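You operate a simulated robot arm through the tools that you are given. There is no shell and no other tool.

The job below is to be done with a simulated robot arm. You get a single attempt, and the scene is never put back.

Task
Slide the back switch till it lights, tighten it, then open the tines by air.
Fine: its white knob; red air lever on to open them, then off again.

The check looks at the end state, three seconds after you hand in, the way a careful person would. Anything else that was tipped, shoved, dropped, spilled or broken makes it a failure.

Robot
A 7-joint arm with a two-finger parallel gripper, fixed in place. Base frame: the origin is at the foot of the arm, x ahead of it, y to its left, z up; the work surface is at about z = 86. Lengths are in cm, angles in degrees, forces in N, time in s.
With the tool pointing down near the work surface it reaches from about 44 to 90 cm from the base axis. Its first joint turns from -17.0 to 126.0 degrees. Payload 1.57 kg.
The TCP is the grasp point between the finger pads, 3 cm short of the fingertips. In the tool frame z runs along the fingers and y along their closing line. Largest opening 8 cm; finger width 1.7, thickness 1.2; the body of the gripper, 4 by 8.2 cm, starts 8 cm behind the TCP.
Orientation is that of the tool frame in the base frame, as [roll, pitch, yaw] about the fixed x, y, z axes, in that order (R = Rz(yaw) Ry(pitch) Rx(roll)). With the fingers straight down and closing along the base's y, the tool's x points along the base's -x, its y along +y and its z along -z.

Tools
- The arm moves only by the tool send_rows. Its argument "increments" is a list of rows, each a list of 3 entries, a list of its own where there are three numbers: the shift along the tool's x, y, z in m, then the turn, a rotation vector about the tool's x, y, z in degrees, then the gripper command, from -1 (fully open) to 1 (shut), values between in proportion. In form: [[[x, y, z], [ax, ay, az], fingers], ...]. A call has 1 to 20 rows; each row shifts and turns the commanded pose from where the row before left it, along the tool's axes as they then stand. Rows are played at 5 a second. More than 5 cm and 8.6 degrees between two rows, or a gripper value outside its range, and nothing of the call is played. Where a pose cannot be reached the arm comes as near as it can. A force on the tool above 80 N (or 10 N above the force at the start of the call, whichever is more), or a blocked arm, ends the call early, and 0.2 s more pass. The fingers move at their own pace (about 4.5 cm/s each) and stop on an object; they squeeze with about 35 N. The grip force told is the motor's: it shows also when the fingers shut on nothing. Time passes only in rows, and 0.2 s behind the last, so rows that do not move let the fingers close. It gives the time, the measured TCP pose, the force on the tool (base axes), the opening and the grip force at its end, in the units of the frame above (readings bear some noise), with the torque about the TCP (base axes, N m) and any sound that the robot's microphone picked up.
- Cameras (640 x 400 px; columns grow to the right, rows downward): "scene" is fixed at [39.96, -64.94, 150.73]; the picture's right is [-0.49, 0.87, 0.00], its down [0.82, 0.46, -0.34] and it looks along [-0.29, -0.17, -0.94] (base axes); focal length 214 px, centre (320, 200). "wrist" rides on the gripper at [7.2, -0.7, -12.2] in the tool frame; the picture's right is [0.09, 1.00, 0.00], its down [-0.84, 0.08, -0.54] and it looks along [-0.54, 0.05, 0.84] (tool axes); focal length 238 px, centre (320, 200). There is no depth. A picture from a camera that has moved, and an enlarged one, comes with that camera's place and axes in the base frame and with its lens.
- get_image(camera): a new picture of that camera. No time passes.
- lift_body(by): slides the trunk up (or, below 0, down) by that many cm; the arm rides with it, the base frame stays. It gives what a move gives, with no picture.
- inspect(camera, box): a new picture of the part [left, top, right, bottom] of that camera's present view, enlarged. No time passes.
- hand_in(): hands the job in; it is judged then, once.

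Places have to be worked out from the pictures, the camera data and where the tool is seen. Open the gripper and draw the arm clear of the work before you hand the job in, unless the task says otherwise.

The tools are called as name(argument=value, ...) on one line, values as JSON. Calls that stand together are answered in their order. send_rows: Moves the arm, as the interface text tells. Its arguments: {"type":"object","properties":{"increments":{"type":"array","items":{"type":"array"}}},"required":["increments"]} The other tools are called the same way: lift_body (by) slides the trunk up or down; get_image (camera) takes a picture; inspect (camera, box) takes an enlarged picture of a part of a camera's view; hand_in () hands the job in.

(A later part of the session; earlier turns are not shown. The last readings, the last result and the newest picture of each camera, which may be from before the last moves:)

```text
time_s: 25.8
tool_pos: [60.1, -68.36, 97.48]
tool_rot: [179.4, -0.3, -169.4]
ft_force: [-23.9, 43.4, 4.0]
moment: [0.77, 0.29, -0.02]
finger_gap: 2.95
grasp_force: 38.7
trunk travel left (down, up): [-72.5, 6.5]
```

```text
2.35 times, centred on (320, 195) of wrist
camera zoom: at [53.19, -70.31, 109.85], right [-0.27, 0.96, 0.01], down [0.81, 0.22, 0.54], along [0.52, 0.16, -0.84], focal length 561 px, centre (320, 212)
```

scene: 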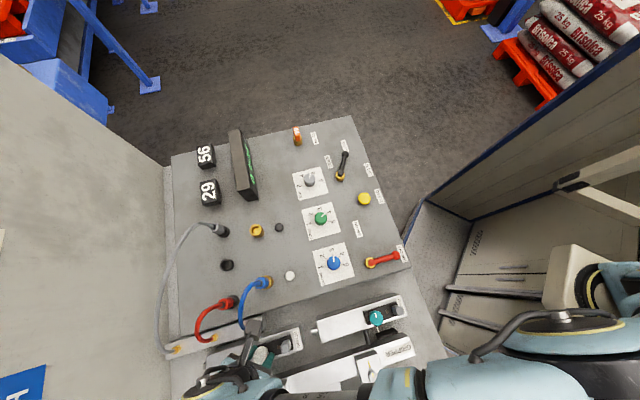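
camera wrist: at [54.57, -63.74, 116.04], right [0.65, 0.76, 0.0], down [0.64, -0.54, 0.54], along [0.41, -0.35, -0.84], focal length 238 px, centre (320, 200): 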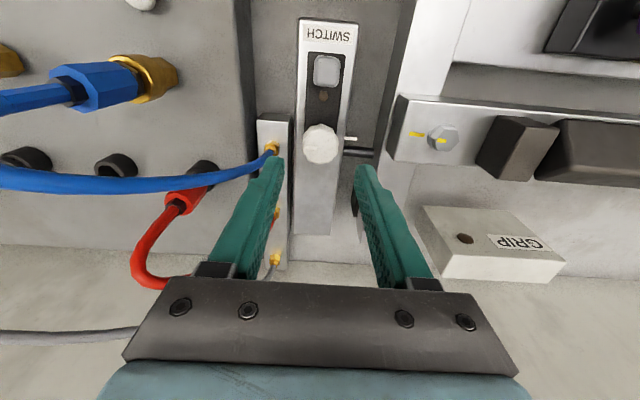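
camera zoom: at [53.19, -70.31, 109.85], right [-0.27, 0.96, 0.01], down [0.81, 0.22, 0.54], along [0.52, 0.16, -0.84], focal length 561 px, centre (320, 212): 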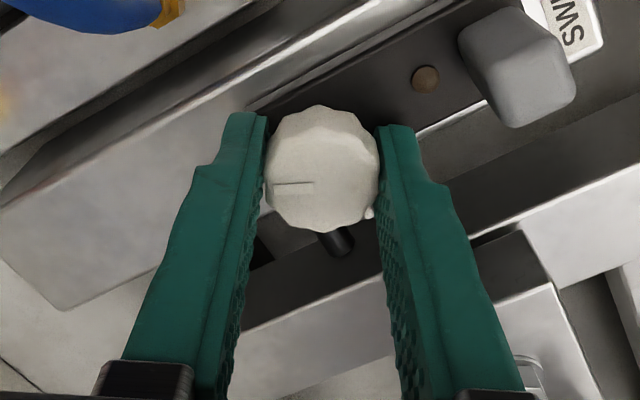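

Still clamped. I undo the pull and keep turning the knob CCW another 56°.

send_rows(increments=[[[0.0017, 0.0025, 0], [0, 0, 0], 1], [[0.0017, 0.0025, 0], [0, 0, 0], 1], [[0, 0, 0], [0, 0, -8], 1], [[0, 0, 0], [0, 0, -8], 1], [[0, 0, 0], [0, 0, -8], 1], [[0, 0, 0], [0, 0, -8], 1], [[0, 0, 0], [0, 0, -8], 1], [[0, 0, 0], [0, 0, -8], 1], [[0, 0, 0], [0, 0, -8], 1], [[0, 0, 0], [0, 0, 0], 1]])

inspect(camera="wrist", box=[240, 110, 400, 280])

get_image(camera="scene")

```text
time_s: 28.0
tool_pos: [59.93, -68.27, 97.56]
tool_rot: [-179.9, 0.0, -113.4]
ft_force: [8.2, 10.9, -1.5]
moment: [0.73, -0.27, 0.08]
finger_gap: 2.92
grasp_force: 39.0
trunk travel left (down, up): [-72.5, 6.5]
```

```text
2.35 times, centred on (320, 195) of wrist
camera zoom: at [57.73, -74.98, 109.84], right [-0.95, 0.31, 0.0], down [0.26, 0.8, 0.54], along [0.17, 0.52, -0.84], focal length 561 px, centre (320, 212)
```

zoom: 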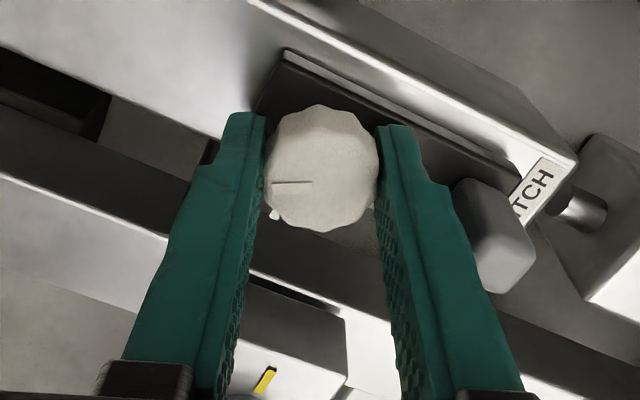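

```text
taken
```

scene: 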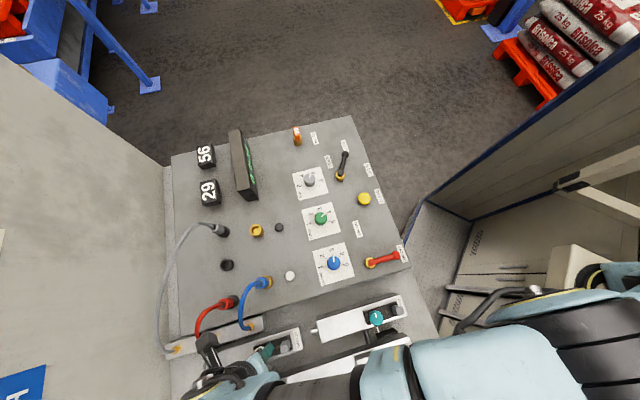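

The knob is now ~112° CCW of its start and still easy to turn. I test the slide again with a 0.6 cm drag along the rail.

send_rows(increments=[[[0.0011, -0.0028, 0], [0, 0, 0], 1], [[0.0011, -0.0028, 0], [0, 0, 0], 1], [[0, 0, 0], [0, 0, 0], 1]])

inspect(camera="wrist", box=[240, 110, 400, 280])

```text
time_s: 28.8
tool_pos: [60.55, -68.77, 97.45]
tool_rot: [180.0, 0.0, -113.5]
ft_force: [9.0, 9.7, 0.3]
moment: [0.14, -0.23, 0.0]
finger_gap: 2.93
grasp_force: 38.7
trunk travel left (down, up): [-72.5, 6.5]
```

```text
2.35 times, centred on (320, 195) of wrist
camera zoom: at [58.17, -75.43, 109.85], right [-0.95, 0.31, 0.0], down [0.26, 0.8, 0.54], along [0.17, 0.51, -0.84], focal length 561 px, centre (320, 212)
```

zoom: 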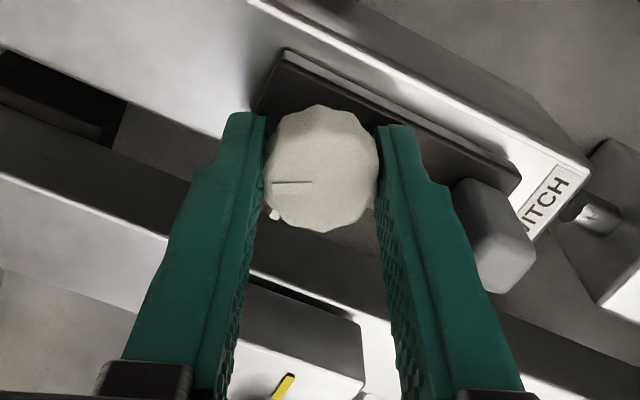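

It moved: the switch is loose now and slid ~0.7 cm. I check whether the scene camera sees the LED past the arm.

inspect(camera="scene", box=[230, 320, 320, 380])

inspect(camera="wrist", box=[320, 140, 400, 240])

```text
6.67 times, centred on (275, 350) of scene
camera zoom: at [39.96, -64.94, 150.73], right [-0.49, 0.87, 0.0], down [0.82, 0.46, -0.34], along [-0.29, -0.17, -0.94], focal length 1430 px, centre (620, -800)
```

zoom: 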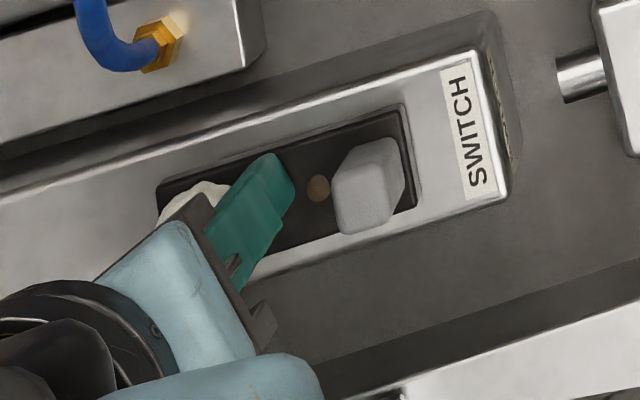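

```text
4.00 times, centred on (360, 190) of wrist
camera zoom: at [58.17, -75.43, 109.85], right [-0.95, 0.31, 0.0], down [0.26, 0.8, 0.54], along [0.17, 0.51, -0.84], focal length 953 px, centre (160, 240)
```

zoom: 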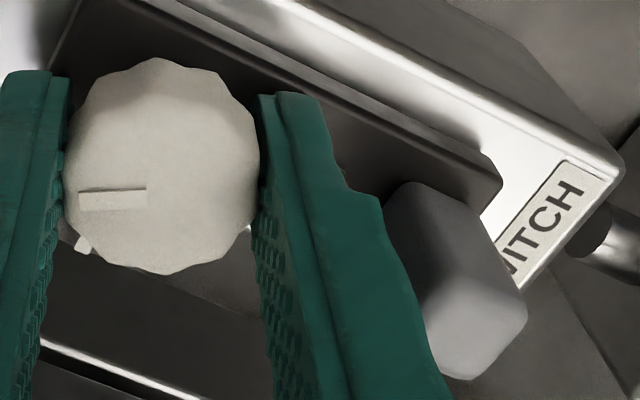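

The scene camera sees the LED (still dark). I slide on in 0.5 cm steps, checking the LED each time.

send_rows(increments=[[[0.0009, -0.005, 0], [0, 0, 0], 1], [[0, 0, 0], [0, 0, 0], 1]])

inspect(camera="scene", box=[230, 320, 320, 380])

```text
time_s: 29.4
tool_pos: [60.75, -69.15, 97.42]
tool_rot: [-180.0, 0.0, -113.4]
ft_force: [4.4, 5.4, 2.4]
moment: [0.65, -0.34, 0.01]
finger_gap: 2.93
grasp_force: 38.9
trunk travel left (down, up): [-72.5, 6.5]
```

```text
6.67 times, centred on (275, 350) of scene
camera zoom: at [39.96, -64.94, 150.73], right [-0.49, 0.87, 0.0], down [0.82, 0.46, -0.34], along [-0.29, -0.17, -0.94], focal length 1430 px, centre (620, -800)
```

zoom: 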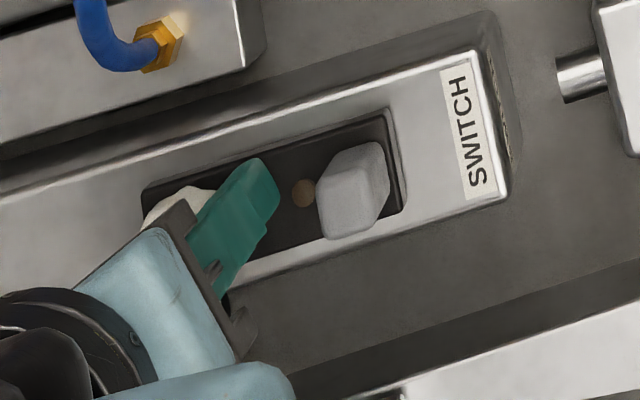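

Moves freely, LED dark. Next 0.5 cm.

send_rows(increments=[[[0.0015, -0.0048, 0], [0, 0, 0], 1], [[0, 0, 0], [0, 0, 0], 1]])

inspect(camera="scene", box=[230, 320, 320, 380])

```text
time_s: 30.0
tool_pos: [61.17, -69.5, 97.44]
tool_rot: [180.0, -0.1, -113.5]
ft_force: [1.3, 3.3, -1.4]
moment: [-0.08, 0.07, 0.0]
finger_gap: 2.92
grasp_force: 38.9
trunk travel left (down, up): [-72.5, 6.5]
```

```text
6.67 times, centred on (275, 350) of scene
camera zoom: at [39.96, -64.94, 150.73], right [-0.49, 0.87, 0.0], down [0.82, 0.46, -0.34], along [-0.29, -0.17, -0.94], focal length 1430 px, centre (620, -800)
```

zoom: 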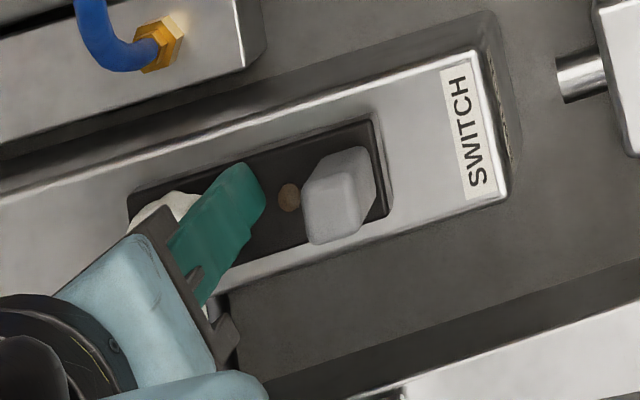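

Dark still; continuing 0.5 cm.

send_rows(increments=[[[0.0017, -0.0047, 0], [0, 0, 0], 1], [[0, 0, 0], [0, 0, 0], 1]])

inspect(camera="scene", box=[230, 320, 320, 380])

```text
time_s: 30.6
tool_pos: [61.45, -69.71, 97.42]
tool_rot: [-180.0, -0.2, -113.7]
ft_force: [-3.3, -1.7, -0.8]
moment: [0.12, -0.12, 0.0]
finger_gap: 2.93
grasp_force: 38.9
trunk travel left (down, up): [-72.5, 6.5]
```

```text
6.67 times, centred on (275, 350) of scene
camera zoom: at [39.96, -64.94, 150.73], right [-0.49, 0.87, 0.0], down [0.82, 0.46, -0.34], along [-0.29, -0.17, -0.94], focal length 1430 px, centre (620, -800)
```

zoom: 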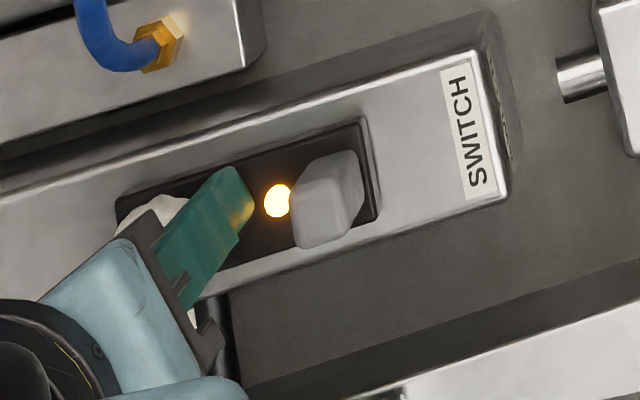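

The LED lights. I go 2 mm further for margin and confirm that it stays lit.

send_rows(increments=[[[0.0007, -0.0019, 0], [0, 0, 0], 1], [[0, 0, 0], [0, 0, 0], 1]])

inspect(camera="scene", box=[230, 320, 320, 380])

```text
time_s: 31.2
tool_pos: [61.54, -69.85, 97.43]
tool_rot: [-180.0, -0.1, -113.6]
ft_force: [-4.1, -3.6, 0.3]
moment: [-0.51, 0.4, 0.01]
finger_gap: 2.93
grasp_force: 38.9
trunk travel left (down, up): [-72.5, 6.5]
```

```text
6.67 times, centred on (275, 350) of scene
camera zoom: at [39.96, -64.94, 150.73], right [-0.49, 0.87, 0.0], down [0.82, 0.46, -0.34], along [-0.29, -0.17, -0.94], focal length 1430 px, centre (620, -800)
```

zoom: 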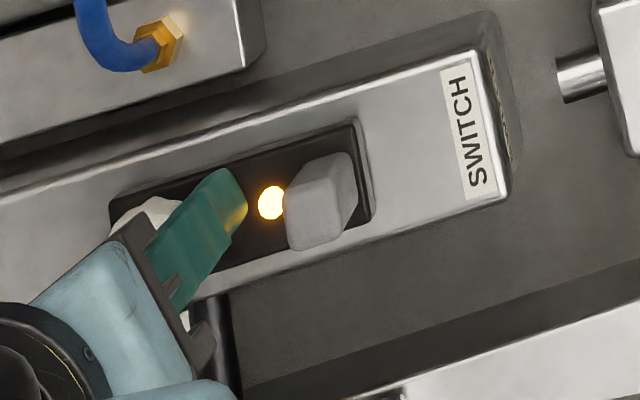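

LED lit with margin. Now tighten: I turn clockwise 56° first and check the LED and torque.

send_rows(increments=[[[0, 0, 0], [0, 0, 8], 1], [[0, 0, 0], [0, 0, 8], 1], [[0, 0, 0], [0, 0, 8], 1], [[0, 0, 0], [0, 0, 8], 1], [[0, 0, 0], [0, 0, 8], 1], [[0, 0, 0], [0, 0, 8], 1], [[0, 0, 0], [0, 0, 8], 1], [[0, 0, 0], [0, 0, 0], 1]])

inspect(camera="scene", box=[230, 320, 320, 380])

inspect(camera="wrist", box=[240, 110, 400, 280])

```text
time_s: 33.0
tool_pos: [61.62, -69.97, 97.44]
tool_rot: [180.0, 0.1, -169.6]
ft_force: [2.1, -2.8, 5.8]
moment: [-0.17, -0.47, -0.05]
finger_gap: 2.93
grasp_force: 38.5
trunk travel left (down, up): [-72.5, 6.5]
```

```text
6.67 times, centred on (275, 350) of scene
camera zoom: at [39.96, -64.94, 150.73], right [-0.49, 0.87, 0.0], down [0.82, 0.46, -0.34], along [-0.29, -0.17, -0.94], focal length 1430 px, centre (620, -800)
```

zoom: 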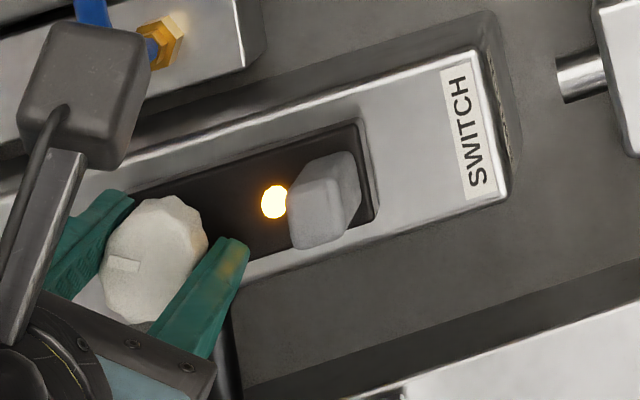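

```text
2.35 times, centred on (320, 195) of wrist
camera zoom: at [54.59, -71.68, 109.84], right [-0.27, 0.96, 0.0], down [0.81, 0.23, 0.54], along [0.52, 0.15, -0.84], focal length 561 px, centre (320, 212)
```

zoom: 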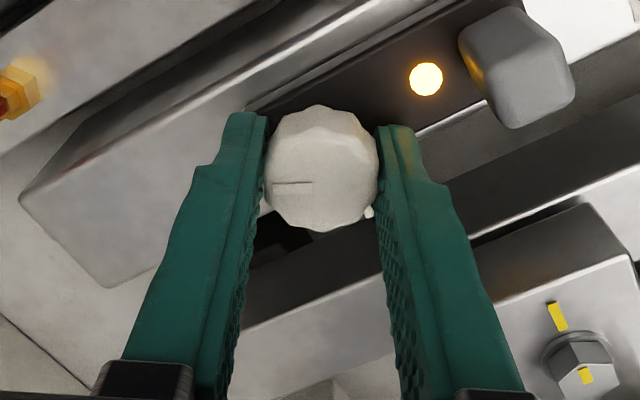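

Still lit. I continue clockwise 64° (back to and slightly past the original clamped position) and watch the torque.

send_rows(increments=[[[0, 0, 0], [0, 0, 8], 1], [[0, 0, 0], [0, 0, 8], 1], [[0, 0, 0], [0, 0, 8], 1], [[0, 0, 0], [0, 0, 8], 1], [[0, 0, 0], [0, 0, 8], 1], [[0, 0, 0], [0, 0, 8], 1], [[0, 0, 0], [0, 0, 8], 1], [[0, 0, 0], [0, 0, 8], 1], [[0, 0, 0], [0, 0, 0], 1]])

inspect(camera="scene", box=[230, 320, 320, 380])

inspect(camera="wrist", box=[240, 110, 400, 280])

```text
time_s: 35.0
tool_pos: [61.59, -69.87, 97.55]
tool_rot: [-179.9, -0.2, 126.4]
ft_force: [-11.0, -11.1, 0.7]
moment: [-0.46, 0.26, 0.22]
finger_gap: 2.89
grasp_force: 39.1
trunk travel left (down, up): [-72.5, 6.5]
```

```text
6.67 times, centred on (275, 350) of scene
camera zoom: at [39.96, -64.94, 150.73], right [-0.49, 0.87, 0.0], down [0.82, 0.46, -0.34], along [-0.29, -0.17, -0.94], focal length 1430 px, centre (620, -800)
```

zoom: 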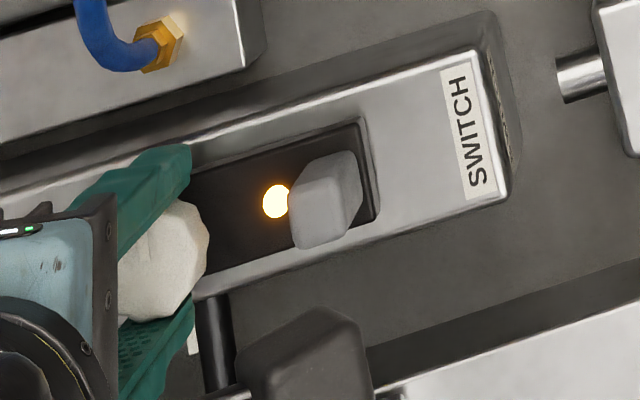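

```text
2.35 times, centred on (320, 195) of wrist
camera zoom: at [56.7, -64.43, 109.85], right [0.75, 0.66, 0.0], down [0.56, -0.63, 0.54], along [0.36, -0.41, -0.84], focal length 561 px, centre (320, 212)
```

zoom: 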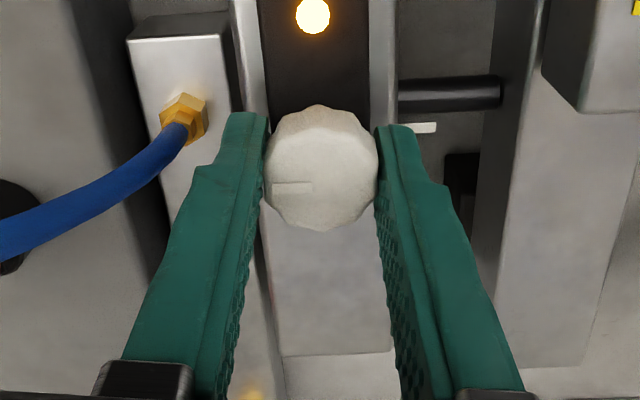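

LED lit and the knob is ~8° past its original position; torque only 0.2 N·m. I turn on clockwise a bit more to seek a firm stop.

send_rows(increments=[[[0, -0.001, 0], [0, 0, 6], 1], [[0, 0, 0], [0, 0, 6], 1], [[0, 0, 0], [0, 0, 0], 1]])

inspect(camera="wrist", box=[240, 110, 400, 280])

```text
time_s: 35.8
tool_pos: [61.56, -69.89, 97.48]
tool_rot: [-180.0, 0.0, 114.3]
ft_force: [-12.0, -12.6, 3.0]
moment: [-0.13, 0.25, 0.23]
finger_gap: 2.95
grasp_force: 38.6
trunk travel left (down, up): [-72.5, 6.5]
```

```text
2.35 times, centred on (320, 195) of wrist
camera zoom: at [57.86, -63.54, 109.84], right [0.87, 0.5, 0.0], down [0.42, -0.73, 0.54], along [0.27, -0.47, -0.84], focal length 561 px, centre (320, 212)
```

zoom: 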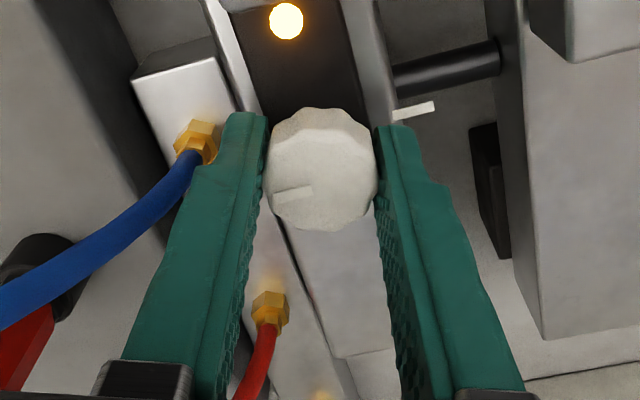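

The knob stopped turning (the fingers slipped, mark parallel to the tick as it was originally when clamped), LED lit. I verify the clamp with a 2 mm drag.

send_rows(increments=[[[-0.0023, 0.0009, 0], [0, 0, 0], 1], [[0, 0, 0], [0, 0, 0], 1]])

```text
time_s: 36.4
tool_pos: [61.58, -70.13, 97.53]
tool_rot: [-180.0, -0.2, 114.5]
ft_force: [-24.8, 0.1, 3.5]
moment: [0.9, 0.92, 0.0]
finger_gap: 2.95
grasp_force: 39.2
trunk travel left (down, up): [-72.5, 6.5]
```

The reaction along the rail rose ~18 N without motion, so it is clamped. I undo the drag, open, rise and look.

send_rows(increments=[[[0.0023, -0.0009, 0], [0, 0, 0], 1], [[0, 0, 0], [0, 0, 0], 0.0], [[0, 0, 0], [0, 0, 0], 0.0], [[0, 0, -0.02], [0, 0, 0], 0.0], [[0, 0, -0.04], [0, 0, 0], 0.0], [[0, 0, -0.04], [0, 0, 0], 0.0], [[0, 0, -0.04], [0, 0, 0], 0.0], [[0, 0, 0], [0, 0, 0], 0.0]])

get_image(camera="wrist")

inspect(camera="scene", box=[230, 320, 320, 380])

inspect(camera="wrist", box=[250, 50, 410, 200])

```text
time_s: 38.2
tool_pos: [61.6, -69.92, 111.67]
tool_rot: [-180.0, 0.0, 114.5]
ft_force: [0.5, -0.1, -0.3]
moment: [-0.03, -0.01, -0.01]
finger_gap: 3.99
grasp_force: 0.0
trunk travel left (down, up): [-72.5, 6.5]
```

```text
taken
camera wrist: at [57.96, -63.54, 124.07], right [0.87, 0.5, 0.0], down [0.42, -0.73, 0.54], along [0.27, -0.47, -0.84], focal length 238 px, centre (320, 200)
```

wrist: 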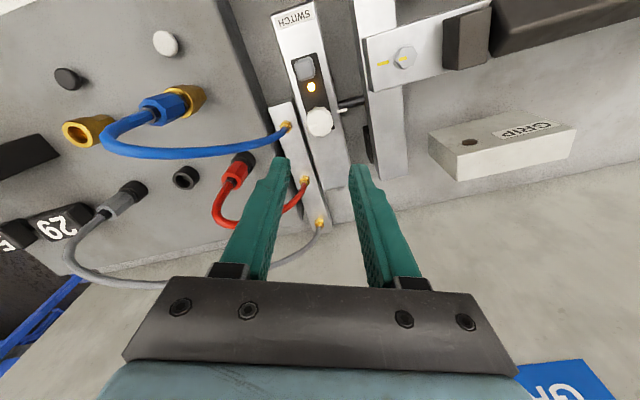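

```text
6.67 times, centred on (275, 350) of scene
camera zoom: at [39.96, -64.94, 150.73], right [-0.49, 0.87, 0.0], down [0.82, 0.46, -0.34], along [-0.29, -0.17, -0.94], focal length 1430 px, centre (620, -800)
```

zoom: 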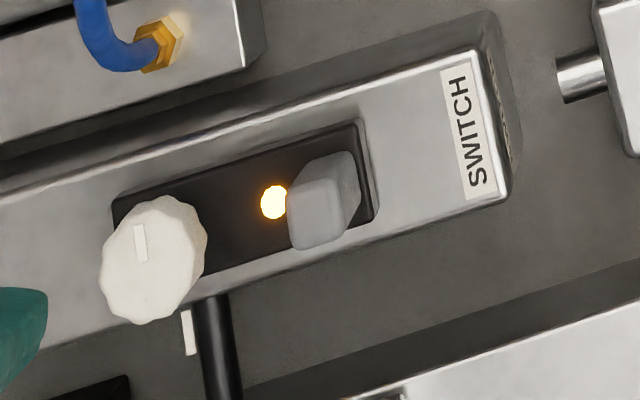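

```text
2.67 times, centred on (330, 125) of wrist
camera zoom: at [57.96, -63.54, 124.07], right [0.87, 0.5, 0.0], down [0.42, -0.73, 0.54], along [0.27, -0.47, -0.84], focal length 636 px, centre (293, 400)
```

zoom: 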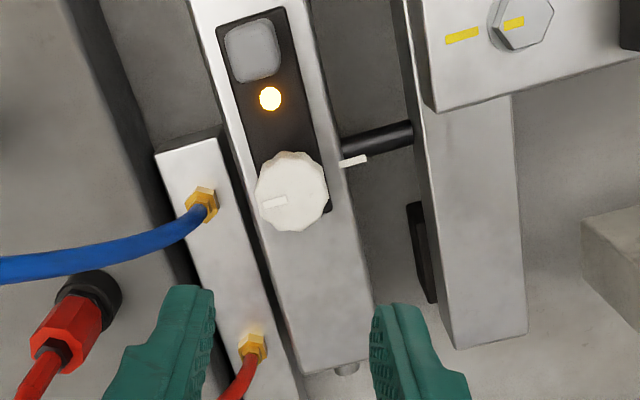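

Switch set: LED lit, knob tight with mark in line with the tick. Next, the TINES lever (pivot ≈(12.5,-74), pointing to CLOSE); I rise to z≈118 and travel over the panel to look at both levers.

send_rows(increments=[[[0, 0, -0.03], [0, 0, 0], 0.0], [[0, 0, -0.035], [0, 0, 0], 0.0], [[0.0191, -0.037, 0], [0, 0, 0], 0.5], [[0.0191, -0.037, 0], [0, 0, 0], 0.5], [[0.0191, -0.037, 0], [0, 0, 0], 0.5], [[0.0191, -0.037, 0], [0, 0, 0], 0.5], [[0.0191, -0.037, 0], [0, 0, 0], 0.5], [[0.0191, -0.037, 0], [0, 0, 0], 0.5], [[0.0191, -0.037, 0], [0, 0, 0], 0.5], [[0, 0, 0], [0, 0, 0], 0.5]])

get_image(camera="wrist")

get_image(camera="scene")

```text
time_s: 40.4
tool_pos: [32.06, -67.45, 117.94]
tool_rot: [-179.9, 0.0, 114.5]
ft_force: [-0.1, -0.6, -0.6]
moment: [0.02, -0.01, 0.02]
finger_gap: 2.01
grasp_force: 0.1
out of reach, approached as far as the arm can: row 2
trunk travel left (down, up): [-72.5, 6.5]
```

```text
taken
camera wrist: at [28.49, -61.12, 130.25], right [0.87, 0.5, 0.0], down [0.42, -0.73, 0.54], along [0.27, -0.47, -0.84], focal length 238 px, centre (320, 200)
```

wrist: 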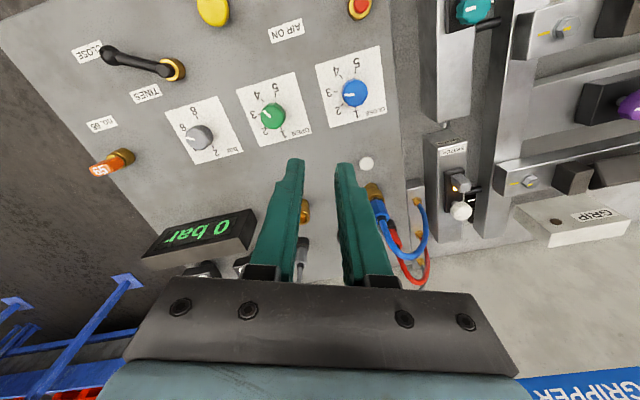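

```text
taken
```

scene: 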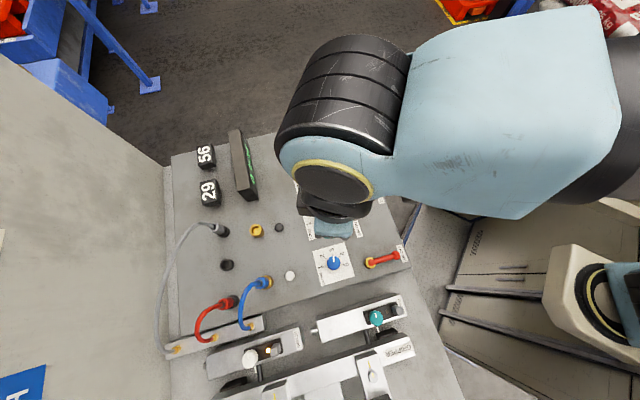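

The panel reads "0 bar", the TINES lever pivot triangulates to about (11,-74.4,91). I move the tool above that lever at z≈112, fingers closed, for an accurate look.

send_rows(increments=[[[0.0111, -0.039, 0.01], [0, 0, 0], 1], [[0.0111, -0.039, 0.01], [0, 0, 0], 1], [[0.0111, -0.039, 0.01], [0, 0, 0], 1], [[0.0111, -0.039, 0.01], [0, 0, 0], 1], [[0.0111, -0.039, 0.01], [0, 0, 0], 1], [[0, 0, 0], [0, 0, 0], 1]])

get_image(camera="wrist")

get_image(camera="scene")

```text
time_s: 41.8
tool_pos: [11.8, -70.52, 112.73]
tool_rot: [180.0, 0.0, 114.4]
ft_force: [-1.0, -0.8, -0.2]
moment: [-0.02, -0.01, 0.01]
finger_gap: 0.0
grasp_force: 21.1
trunk travel left (down, up): [-72.5, 6.5]
```

```text
taken
camera wrist: at [8.11, -64.07, 125.12], right [0.87, 0.5, 0.0], down [0.42, -0.73, 0.54], along [0.27, -0.47, -0.84], focal length 238 px, centre (320, 200)
```

wrist: 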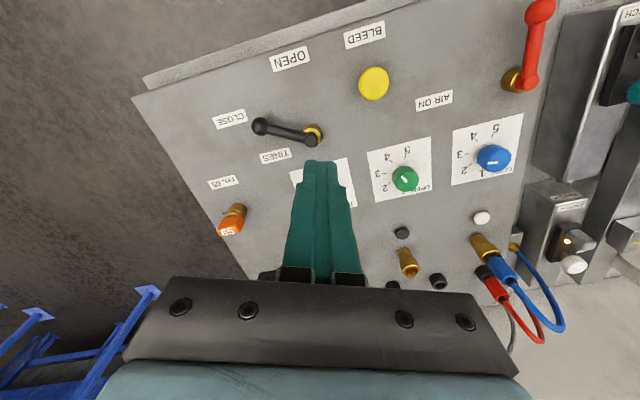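

```text
taken
```

scene: 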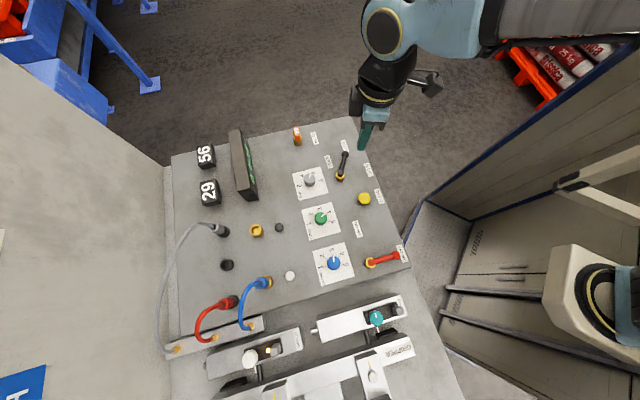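

Lever ball ≈(5.7,-75.7,94), pivot ≈(11.9,-73.9), panel surface ≈ z 91; it must swing clockwise from 196° (CLOSE) to about 133° (OPEN). I place the closed fingers behind the ball on the side away from OPEN and come down to z 101 to look.

send_rows(increments=[[[-0.0238, -0.0382, 0], [0, 0, 0], 1], [[-0.0238, -0.0382, 0], [0, 0, 0], 1], [[0, 0, 0], [0, 0, 8.4], 1], [[0, 0, 0.04], [0, 0, 0], 1], [[0, 0, 0.04], [0, 0, 0], 1], [[0, 0, 0.035], [0, 0, 0], 1], [[0, 0, 0], [0, 0, 0], 1]])

get_image(camera="wrist")

inspect(camera="scene", box=[280, 90, 420, 220])

```text
time_s: 43.4
tool_pos: [7.08, -78.26, 101.35]
tool_rot: [-180.0, 0.1, 106.1]
ft_force: [0.1, 0.3, -0.3]
moment: [0.0, 0.02, 0.02]
finger_gap: 0.02
grasp_force: 20.9
trunk travel left (down, up): [-72.5, 6.5]
```

```text
taken
camera wrist: at [4.43, -71.33, 113.62], right [0.93, 0.36, 0.0], down [0.31, -0.78, 0.54], along [0.2, -0.5, -0.84], focal length 238 px, centre (320, 200)
```

wrist: 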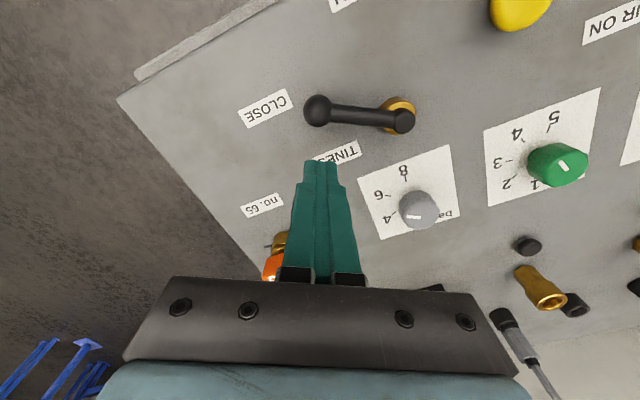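

```text
3.08 times, centred on (350, 155) of scene
camera zoom: at [39.96, -64.94, 150.73], right [-0.49, 0.87, 0.0], down [0.82, 0.46, -0.34], along [-0.29, -0.17, -0.94], focal length 660 px, centre (228, 338)
```

zoom: 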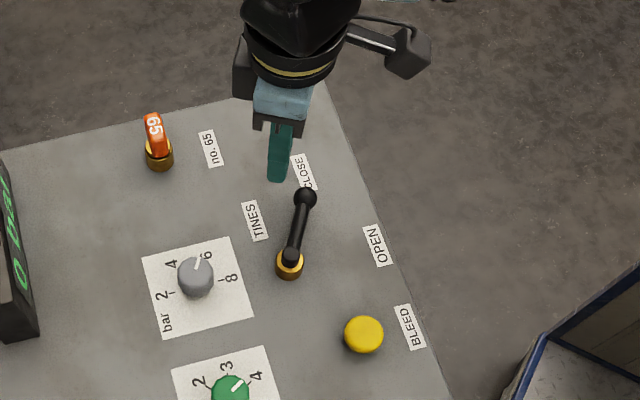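

The fingers are ~1.3 cm behind the ball and at the right radius. I descend 6 cm so the tips reach z≈92.3 beside the ball, above the panel.

send_rows(increments=[[[0, 0, 0.03], [0, 0, 0], 1], [[0, 0, 0.02], [0, 0, 0], 1], [[0, 0, 0.01], [0, 0, 0], 1], [[0, 0, 0], [0, 0, 0], 1]])

get_image(camera="wrist")

inspect(camera="scene", box=[280, 90, 420, 220])

```text
time_s: 44.4
tool_pos: [6.88, -78.25, 95.27]
tool_rot: [-180.0, -0.1, 106.1]
ft_force: [0.8, -0.1, 0.7]
moment: [0.01, 0.01, -0.04]
finger_gap: 0.0
grasp_force: 21.6
trunk travel left (down, up): [-72.5, 6.5]
```

```text
taken
camera wrist: at [4.26, -71.31, 107.62], right [0.93, 0.36, 0.0], down [0.31, -0.78, 0.54], along [0.2, -0.5, -0.84], focal length 238 px, centre (320, 200)
```

wrist: 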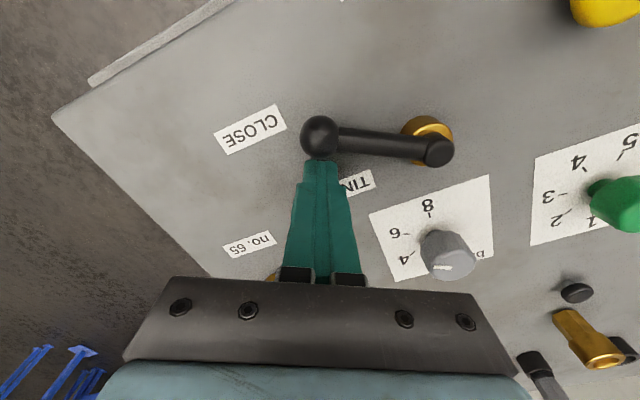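

```text
3.08 times, centred on (350, 155) of scene
camera zoom: at [39.96, -64.94, 150.73], right [-0.49, 0.87, 0.0], down [0.82, 0.46, -0.34], along [-0.29, -0.17, -0.94], focal length 660 px, centre (228, 338)
```

zoom: 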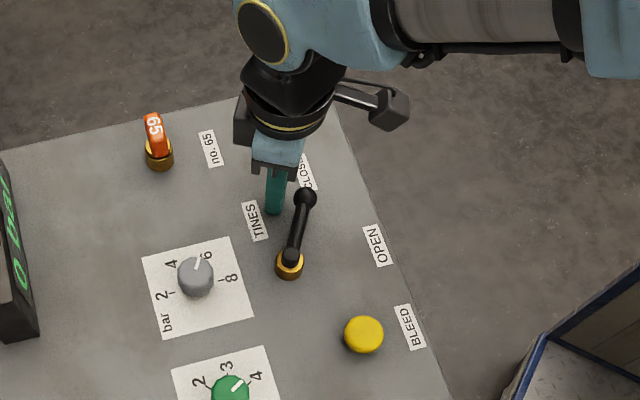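

Tips are level with and behind the ball. I push forward, then follow the arc clockwise around the pivot, rotating the tool with the lever.

send_rows(increments=[[[0.006, 0, 0], [0, 0, 0], 1], [[0.006, 0, 0], [0, 0, 0], 1], [[0.0079, -0.0017, 0], [0, 0, 7], 1], [[0.0079, -0.0017, 0], [0, 0, 7], 1], [[0.0079, -0.0017, 0], [0, 0, 7], 1], [[0, 0, 0], [0, 0, 0], 1]])

get_image(camera="wrist")

inspect(camera="scene", box=[280, 90, 420, 220])

```text
time_s: 45.8
tool_pos: [5.88, -74.97, 95.21]
tool_rot: [179.9, 0.0, 84.9]
ft_force: [-0.9, -0.2, 0.3]
moment: [0.0, -0.02, -0.02]
finger_gap: 0.02
grasp_force: 21.0
trunk travel left (down, up): [-72.5, 6.5]
```

```text
taken
camera wrist: at [5.69, -67.54, 107.54], right [1.0, 0.01, 0.0], down [0.0, -0.84, 0.54], along [0.0, -0.54, -0.84], focal length 238 px, centre (320, 200)
```

wrist: 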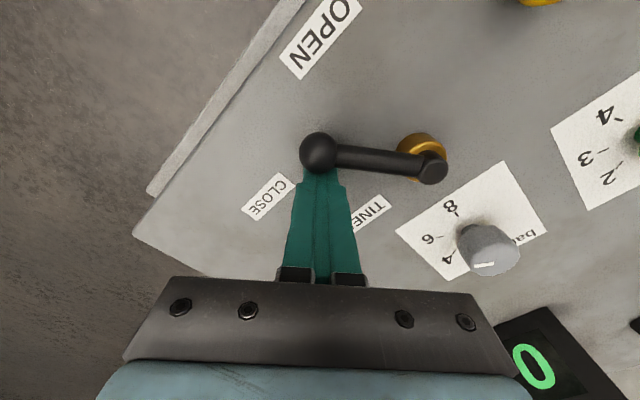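

```text
3.08 times, centred on (350, 155) of scene
camera zoom: at [39.96, -64.94, 150.73], right [-0.49, 0.87, 0.0], down [0.82, 0.46, -0.34], along [-0.29, -0.17, -0.94], focal length 660 px, centre (228, 338)
```

zoom: 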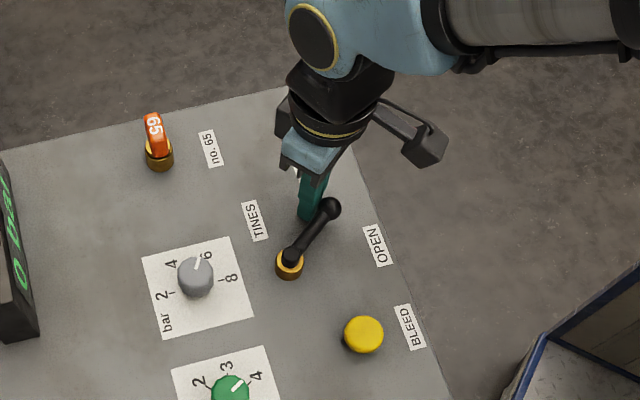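

The lever follows. I continue the arc another 28°.

send_rows(increments=[[[0.0079, -0.0017, 0], [0, 0, 7], 1], [[0.0079, -0.0017, 0], [0, 0, 7], 1], [[0.0079, -0.0017, 0], [0, 0, 7], 1], [[0.0079, -0.0017, 0], [0, 0, 7], 1], [[0, 0, 0], [0, 0, 0], 1]])

get_image(camera="wrist")

inspect(camera="scene", box=[280, 90, 420, 220])

```text
time_s: 47.0
tool_pos: [6.06, -71.75, 95.13]
tool_rot: [-180.0, 0.1, 56.9]
ft_force: [0.0, 0.4, 0.4]
moment: [-0.03, 0.0, -0.03]
finger_gap: 0.0
grasp_force: 21.3
trunk travel left (down, up): [-72.5, 6.5]
```

```text
taken
camera wrist: at [9.33, -65.11, 107.52], right [0.89, -0.47, 0.0], down [-0.39, -0.74, 0.54], along [-0.25, -0.48, -0.84], focal length 238 px, centre (320, 200)
```

wrist: 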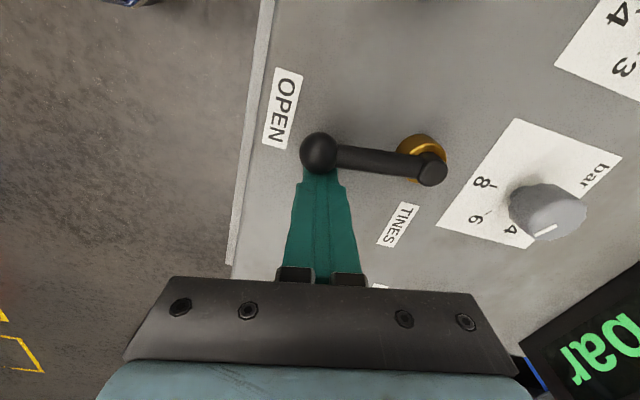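

```text
3.08 times, centred on (350, 155) of scene
camera zoom: at [39.96, -64.94, 150.73], right [-0.49, 0.87, 0.0], down [0.82, 0.46, -0.34], along [-0.29, -0.17, -0.94], focal length 660 px, centre (228, 338)
```

zoom: 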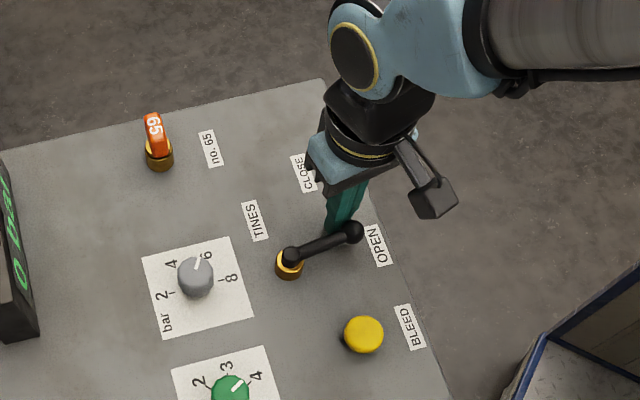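

Lever nearly at OPEN with almost no force. I go on in small steps, expecting a stop near the label.

send_rows(increments=[[[0.0079, -0.0017, 0], [0, 0, 7], 1], [[0.0057, -0.0009, 0], [0, 0, 5], 1], [[0, 0, 0], [0, 0, 0], 1]])

get_image(camera="wrist")

inspect(camera="scene", box=[280, 90, 420, 220])

```text
time_s: 47.8
tool_pos: [6.47, -70.83, 95.18]
tool_rot: [179.9, 0.3, 44.8]
ft_force: [-18.1, -25.1, -7.5]
moment: [-0.51, -0.1, 0.06]
finger_gap: 0.0
grasp_force: 21.3
trunk travel left (down, up): [-72.5, 6.5]
```

```text
taken
camera wrist: at [11.01, -64.95, 107.56], right [0.77, -0.64, 0.0], down [-0.54, -0.64, 0.55], along [-0.35, -0.42, -0.84], focal length 238 px, centre (320, 200)
```

wrist: 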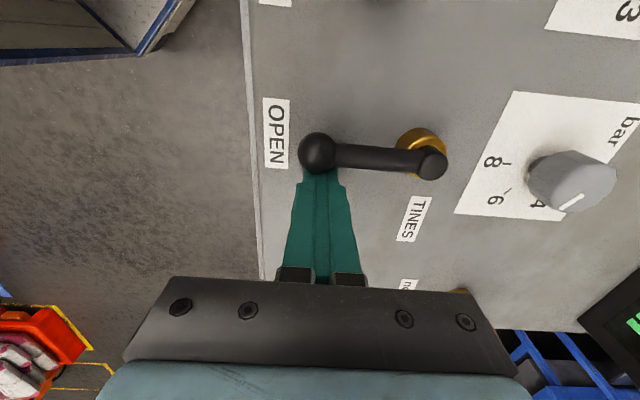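

```text
3.08 times, centred on (350, 155) of scene
camera zoom: at [39.96, -64.94, 150.73], right [-0.49, 0.87, 0.0], down [0.82, 0.46, -0.34], along [-0.29, -0.17, -0.94], focal length 660 px, centre (228, 338)
```

zoom: 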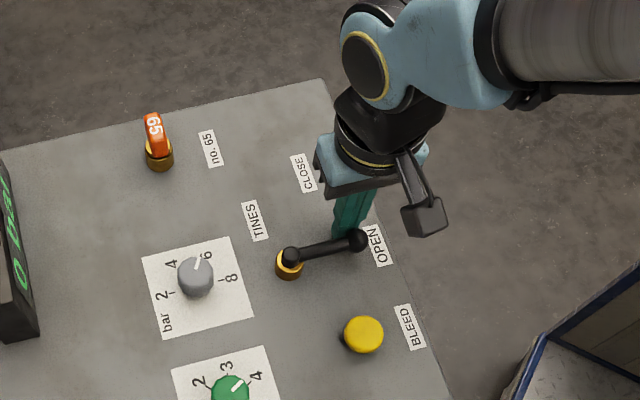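

The TINES lever is against its stop pointing at OPEN (31 N reaction). I back off, rise, and rotate the tool to yaw 135° ready to straddle the red air lever.

send_rows(increments=[[[-0.02, 0, 0], [0, 0, 0], 1], [[0, 0, -0.04], [0, 0, 0], 1], [[0, 0, -0.045], [0, 0, 0], 1], [[0, 0, -0.045], [0, 0, 0], 1], [[0, 0, -0.04], [0, 0, 0], 1], [[0, 0, 0], [0, 0, -8.2], 1], [[0, 0, 0], [0, 0, -8.2], 1], [[0, 0, 0], [0, 0, -8.2], 1], [[0, 0, 0], [0, 0, -8.2], 1], [[0, 0, 0], [0, 0, -8.2], 1], [[0, 0, 0], [0, 0, -8.2], 1], [[0, 0, 0], [0, 0, -8.2], 1], [[0, 0, 0], [0, 0, -8.2], 1], [[0, 0, 0], [0, 0, -8.2], 1], [[0, 0, 0], [0, 0, -8.2], 1], [[0, 0, 0], [0, 0, -8.2], 1], [[0, 0, 0], [0, 0, 0], 1]])

get_image(camera="scene")

inspect(camera="scene", box=[280, 90, 420, 220])

```text
time_s: 51.4
tool_pos: [5.11, -71.9, 112.23]
tool_rot: [-180.0, 0.0, 135.3]
ft_force: [-1.4, -0.2, -0.5]
moment: [0.0, 0.03, 0.03]
finger_gap: 0.0
grasp_force: 21.4
trunk travel left (down, up): [-72.5, 6.5]
```

```text
taken
```

scene: 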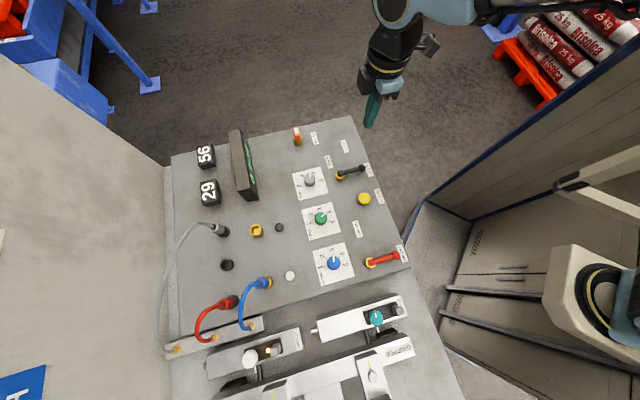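

```text
3.08 times, centred on (350, 155) of scene
camera zoom: at [39.96, -64.94, 150.73], right [-0.49, 0.87, 0.0], down [0.82, 0.46, -0.34], along [-0.29, -0.17, -0.94], focal length 660 px, centre (228, 338)
```

zoom: 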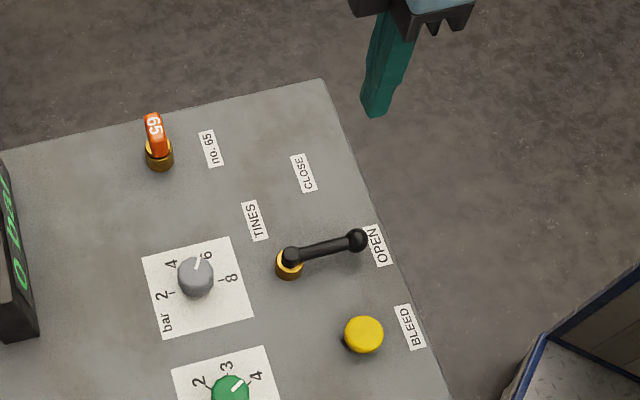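

TINES lever stays at OPEN. I travel at z≈112 to above the red air lever's ball.

send_rows(increments=[[[0.0005, 0.0377, 0], [0, 0, 0], 1], [[0.0005, 0.0377, 0], [0, 0, 0], 1], [[0.0005, 0.0377, 0], [0, 0, 0], 0.5], [[0.0005, 0.0377, 0], [0, 0, 0], 0.0], [[0.0005, 0.0377, 0], [0, 0, 0], 0.0], [[0.0005, 0.0377, 0], [0, 0, 0], 0.0], [[0.0005, 0.0377, 0.02], [0, 0, 0], 0.0], [[0.0005, 0.0377, 0.02], [0, 0, 0], 0.0], [[0, 0, 0], [0, 0, 0], 0.0]])

get_image(camera="wrist")

inspect(camera="scene", box=[320, 210, 460, 320])

```text
time_s: 53.4
tool_pos: [26.21, -50.15, 108.56]
tool_rot: [179.9, 0.1, 135.3]
ft_force: [0.1, -0.4, -0.2]
moment: [0.02, 0.01, 0.02]
finger_gap: 3.98
grasp_force: 0.0
trunk travel left (down, up): [-72.5, 6.5]
```

```text
taken
camera wrist: at [20.5, -45.36, 120.9], right [0.64, 0.77, 0.0], down [0.65, -0.53, 0.54], along [0.42, -0.34, -0.84], focal length 238 px, centre (320, 200)
```

wrist: 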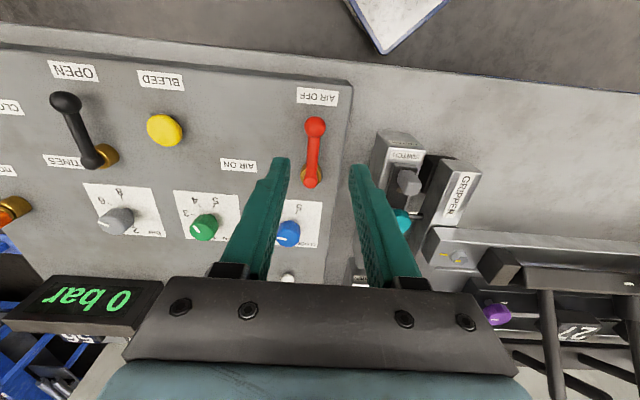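

```text
3.64 times, centred on (390, 265) of scene
camera zoom: at [39.96, -64.94, 150.73], right [-0.49, 0.87, 0.0], down [0.82, 0.46, -0.34], along [-0.29, -0.17, -0.94], focal length 780 px, centre (66, -36)
```

zoom: 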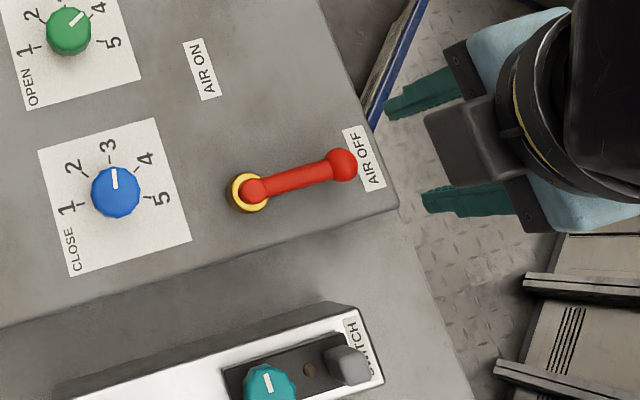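

Red lever ball ≈(26.0,-50.7,94.2), pivot ≈(30.8,-55.2). I center the open fingers to straddle the lever next to the ball and descend to tips z≈92.4.

send_rows(increments=[[[-0.0053, -0.0053, 0], [0, 0, 0], 0.0], [[0, 0, 0.04], [0, 0, 0], 0.0], [[0, 0, 0.04], [0, 0, 0], 0.0], [[0, 0, 0], [0, 0, 0], 0.0]])

get_image(camera="wrist")

inspect(camera="scene", box=[320, 210, 460, 320])

```text
time_s: 54.4
tool_pos: [26.12, -50.92, 100.05]
tool_rot: [-180.0, -0.1, 135.3]
ft_force: [-0.5, 0.1, 0.4]
moment: [-0.02, 0.0, 0.01]
finger_gap: 4.02
grasp_force: 0.0
trunk travel left (down, up): [-72.5, 6.5]
```

```text
taken
camera wrist: at [20.53, -46.18, 112.5], right [0.63, 0.77, 0.0], down [0.65, -0.53, 0.54], along [0.42, -0.34, -0.84], focal length 238 px, centre (320, 200)
```

wrist: 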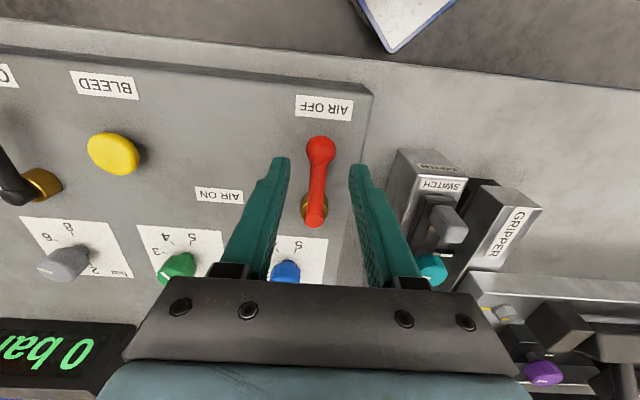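

```text
3.64 times, centred on (390, 265) of scene
camera zoom: at [39.96, -64.94, 150.73], right [-0.49, 0.87, 0.0], down [0.82, 0.46, -0.34], along [-0.29, -0.17, -0.94], focal length 780 px, centre (66, -36)
```

zoom: 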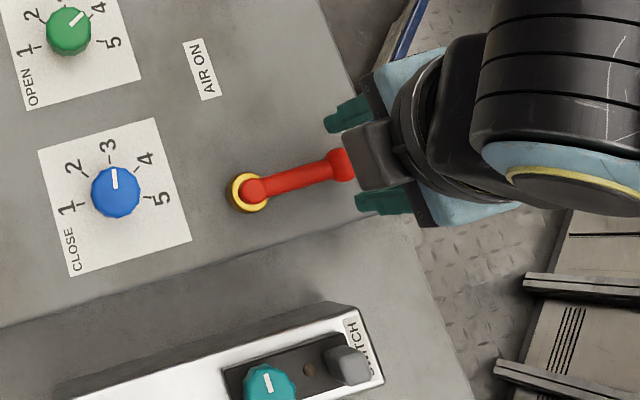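

Straddling correctly. I descend to z≈95.3, narrow the fingers to 2.8 cm around the ball, and check.

send_rows(increments=[[[0, 0, 0.03], [0, 0, 0], 0.0], [[0, 0, 0.017], [0, 0, 0], 0.0], [[0, 0, 0], [0, 0, 0], 0.3], [[0, 0, 0], [0, 0, 0], 0.3]])

get_image(camera="wrist")

```text
time_s: 55.4
tool_pos: [26.27, -51.23, 95.49]
tool_rot: [180.0, 0.1, 135.3]
ft_force: [0.3, -0.8, -0.1]
moment: [0.02, -0.03, -0.02]
finger_gap: 2.8
grasp_force: 0.1
trunk travel left (down, up): [-72.5, 6.5]
```

```text
taken
camera wrist: at [20.67, -46.42, 107.86], right [0.63, 0.77, 0.0], down [0.65, -0.53, 0.54], along [0.42, -0.34, -0.84], focal length 238 px, centre (320, 200)
```

wrist: 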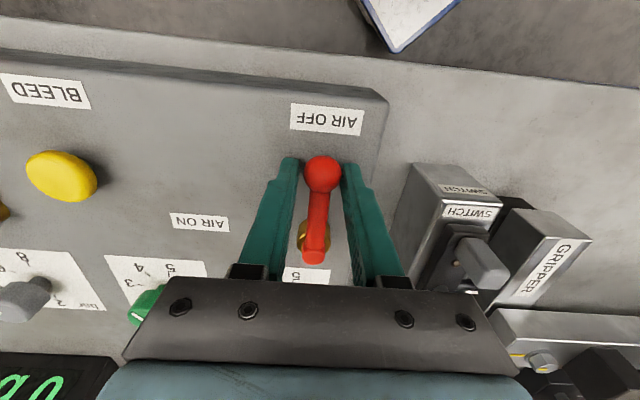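

Caged around the ball without force. I swing it CCW toward AIR ON, first 32°.

send_rows(increments=[[[-0.0004, -0.0084, 0], [0, 0, -8], 0.3], [[-0.0004, -0.0084, 0], [0, 0, -8], 0.3], [[-0.0004, -0.0084, 0], [0, 0, -8], 0.3], [[-0.0004, -0.0084, 0], [0, 0, -8], 0.3], [[0, 0, 0], [0, 0, 0], 0.3]])

get_image(camera="wrist")

inspect(camera="scene", box=[320, 210, 460, 320])

```text
time_s: 56.6
tool_pos: [24.49, -53.87, 95.67]
tool_rot: [180.0, 0.0, 167.4]
ft_force: [0.0, -1.5, -0.9]
moment: [-0.02, 0.0, -0.03]
finger_gap: 2.79
grasp_force: 0.5
trunk travel left (down, up): [-72.5, 6.5]
```

```text
taken
camera wrist: at [17.33, -52.8, 107.95], right [0.13, 0.99, 0.0], down [0.83, -0.11, 0.54], along [0.54, -0.07, -0.84], focal length 238 px, centre (320, 200)
```

wrist: 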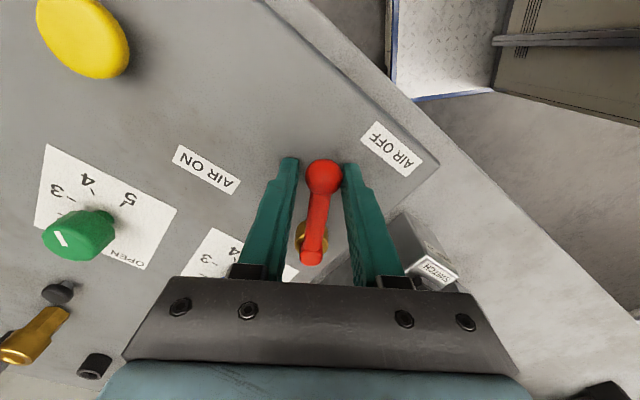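

```text
3.64 times, centred on (390, 265) of scene
camera zoom: at [39.96, -64.94, 150.73], right [-0.49, 0.87, 0.0], down [0.82, 0.46, -0.34], along [-0.29, -0.17, -0.94], focal length 780 px, centre (66, -36)
```

zoom: 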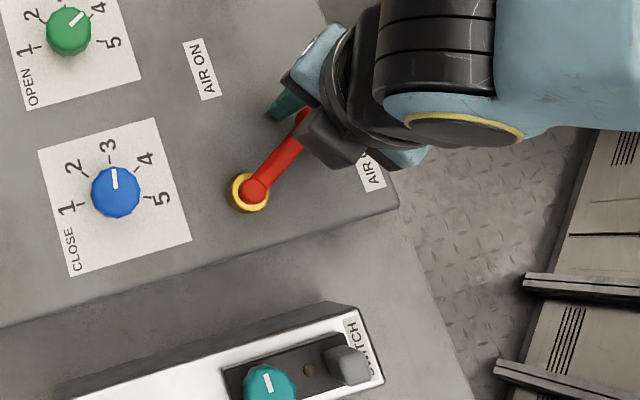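

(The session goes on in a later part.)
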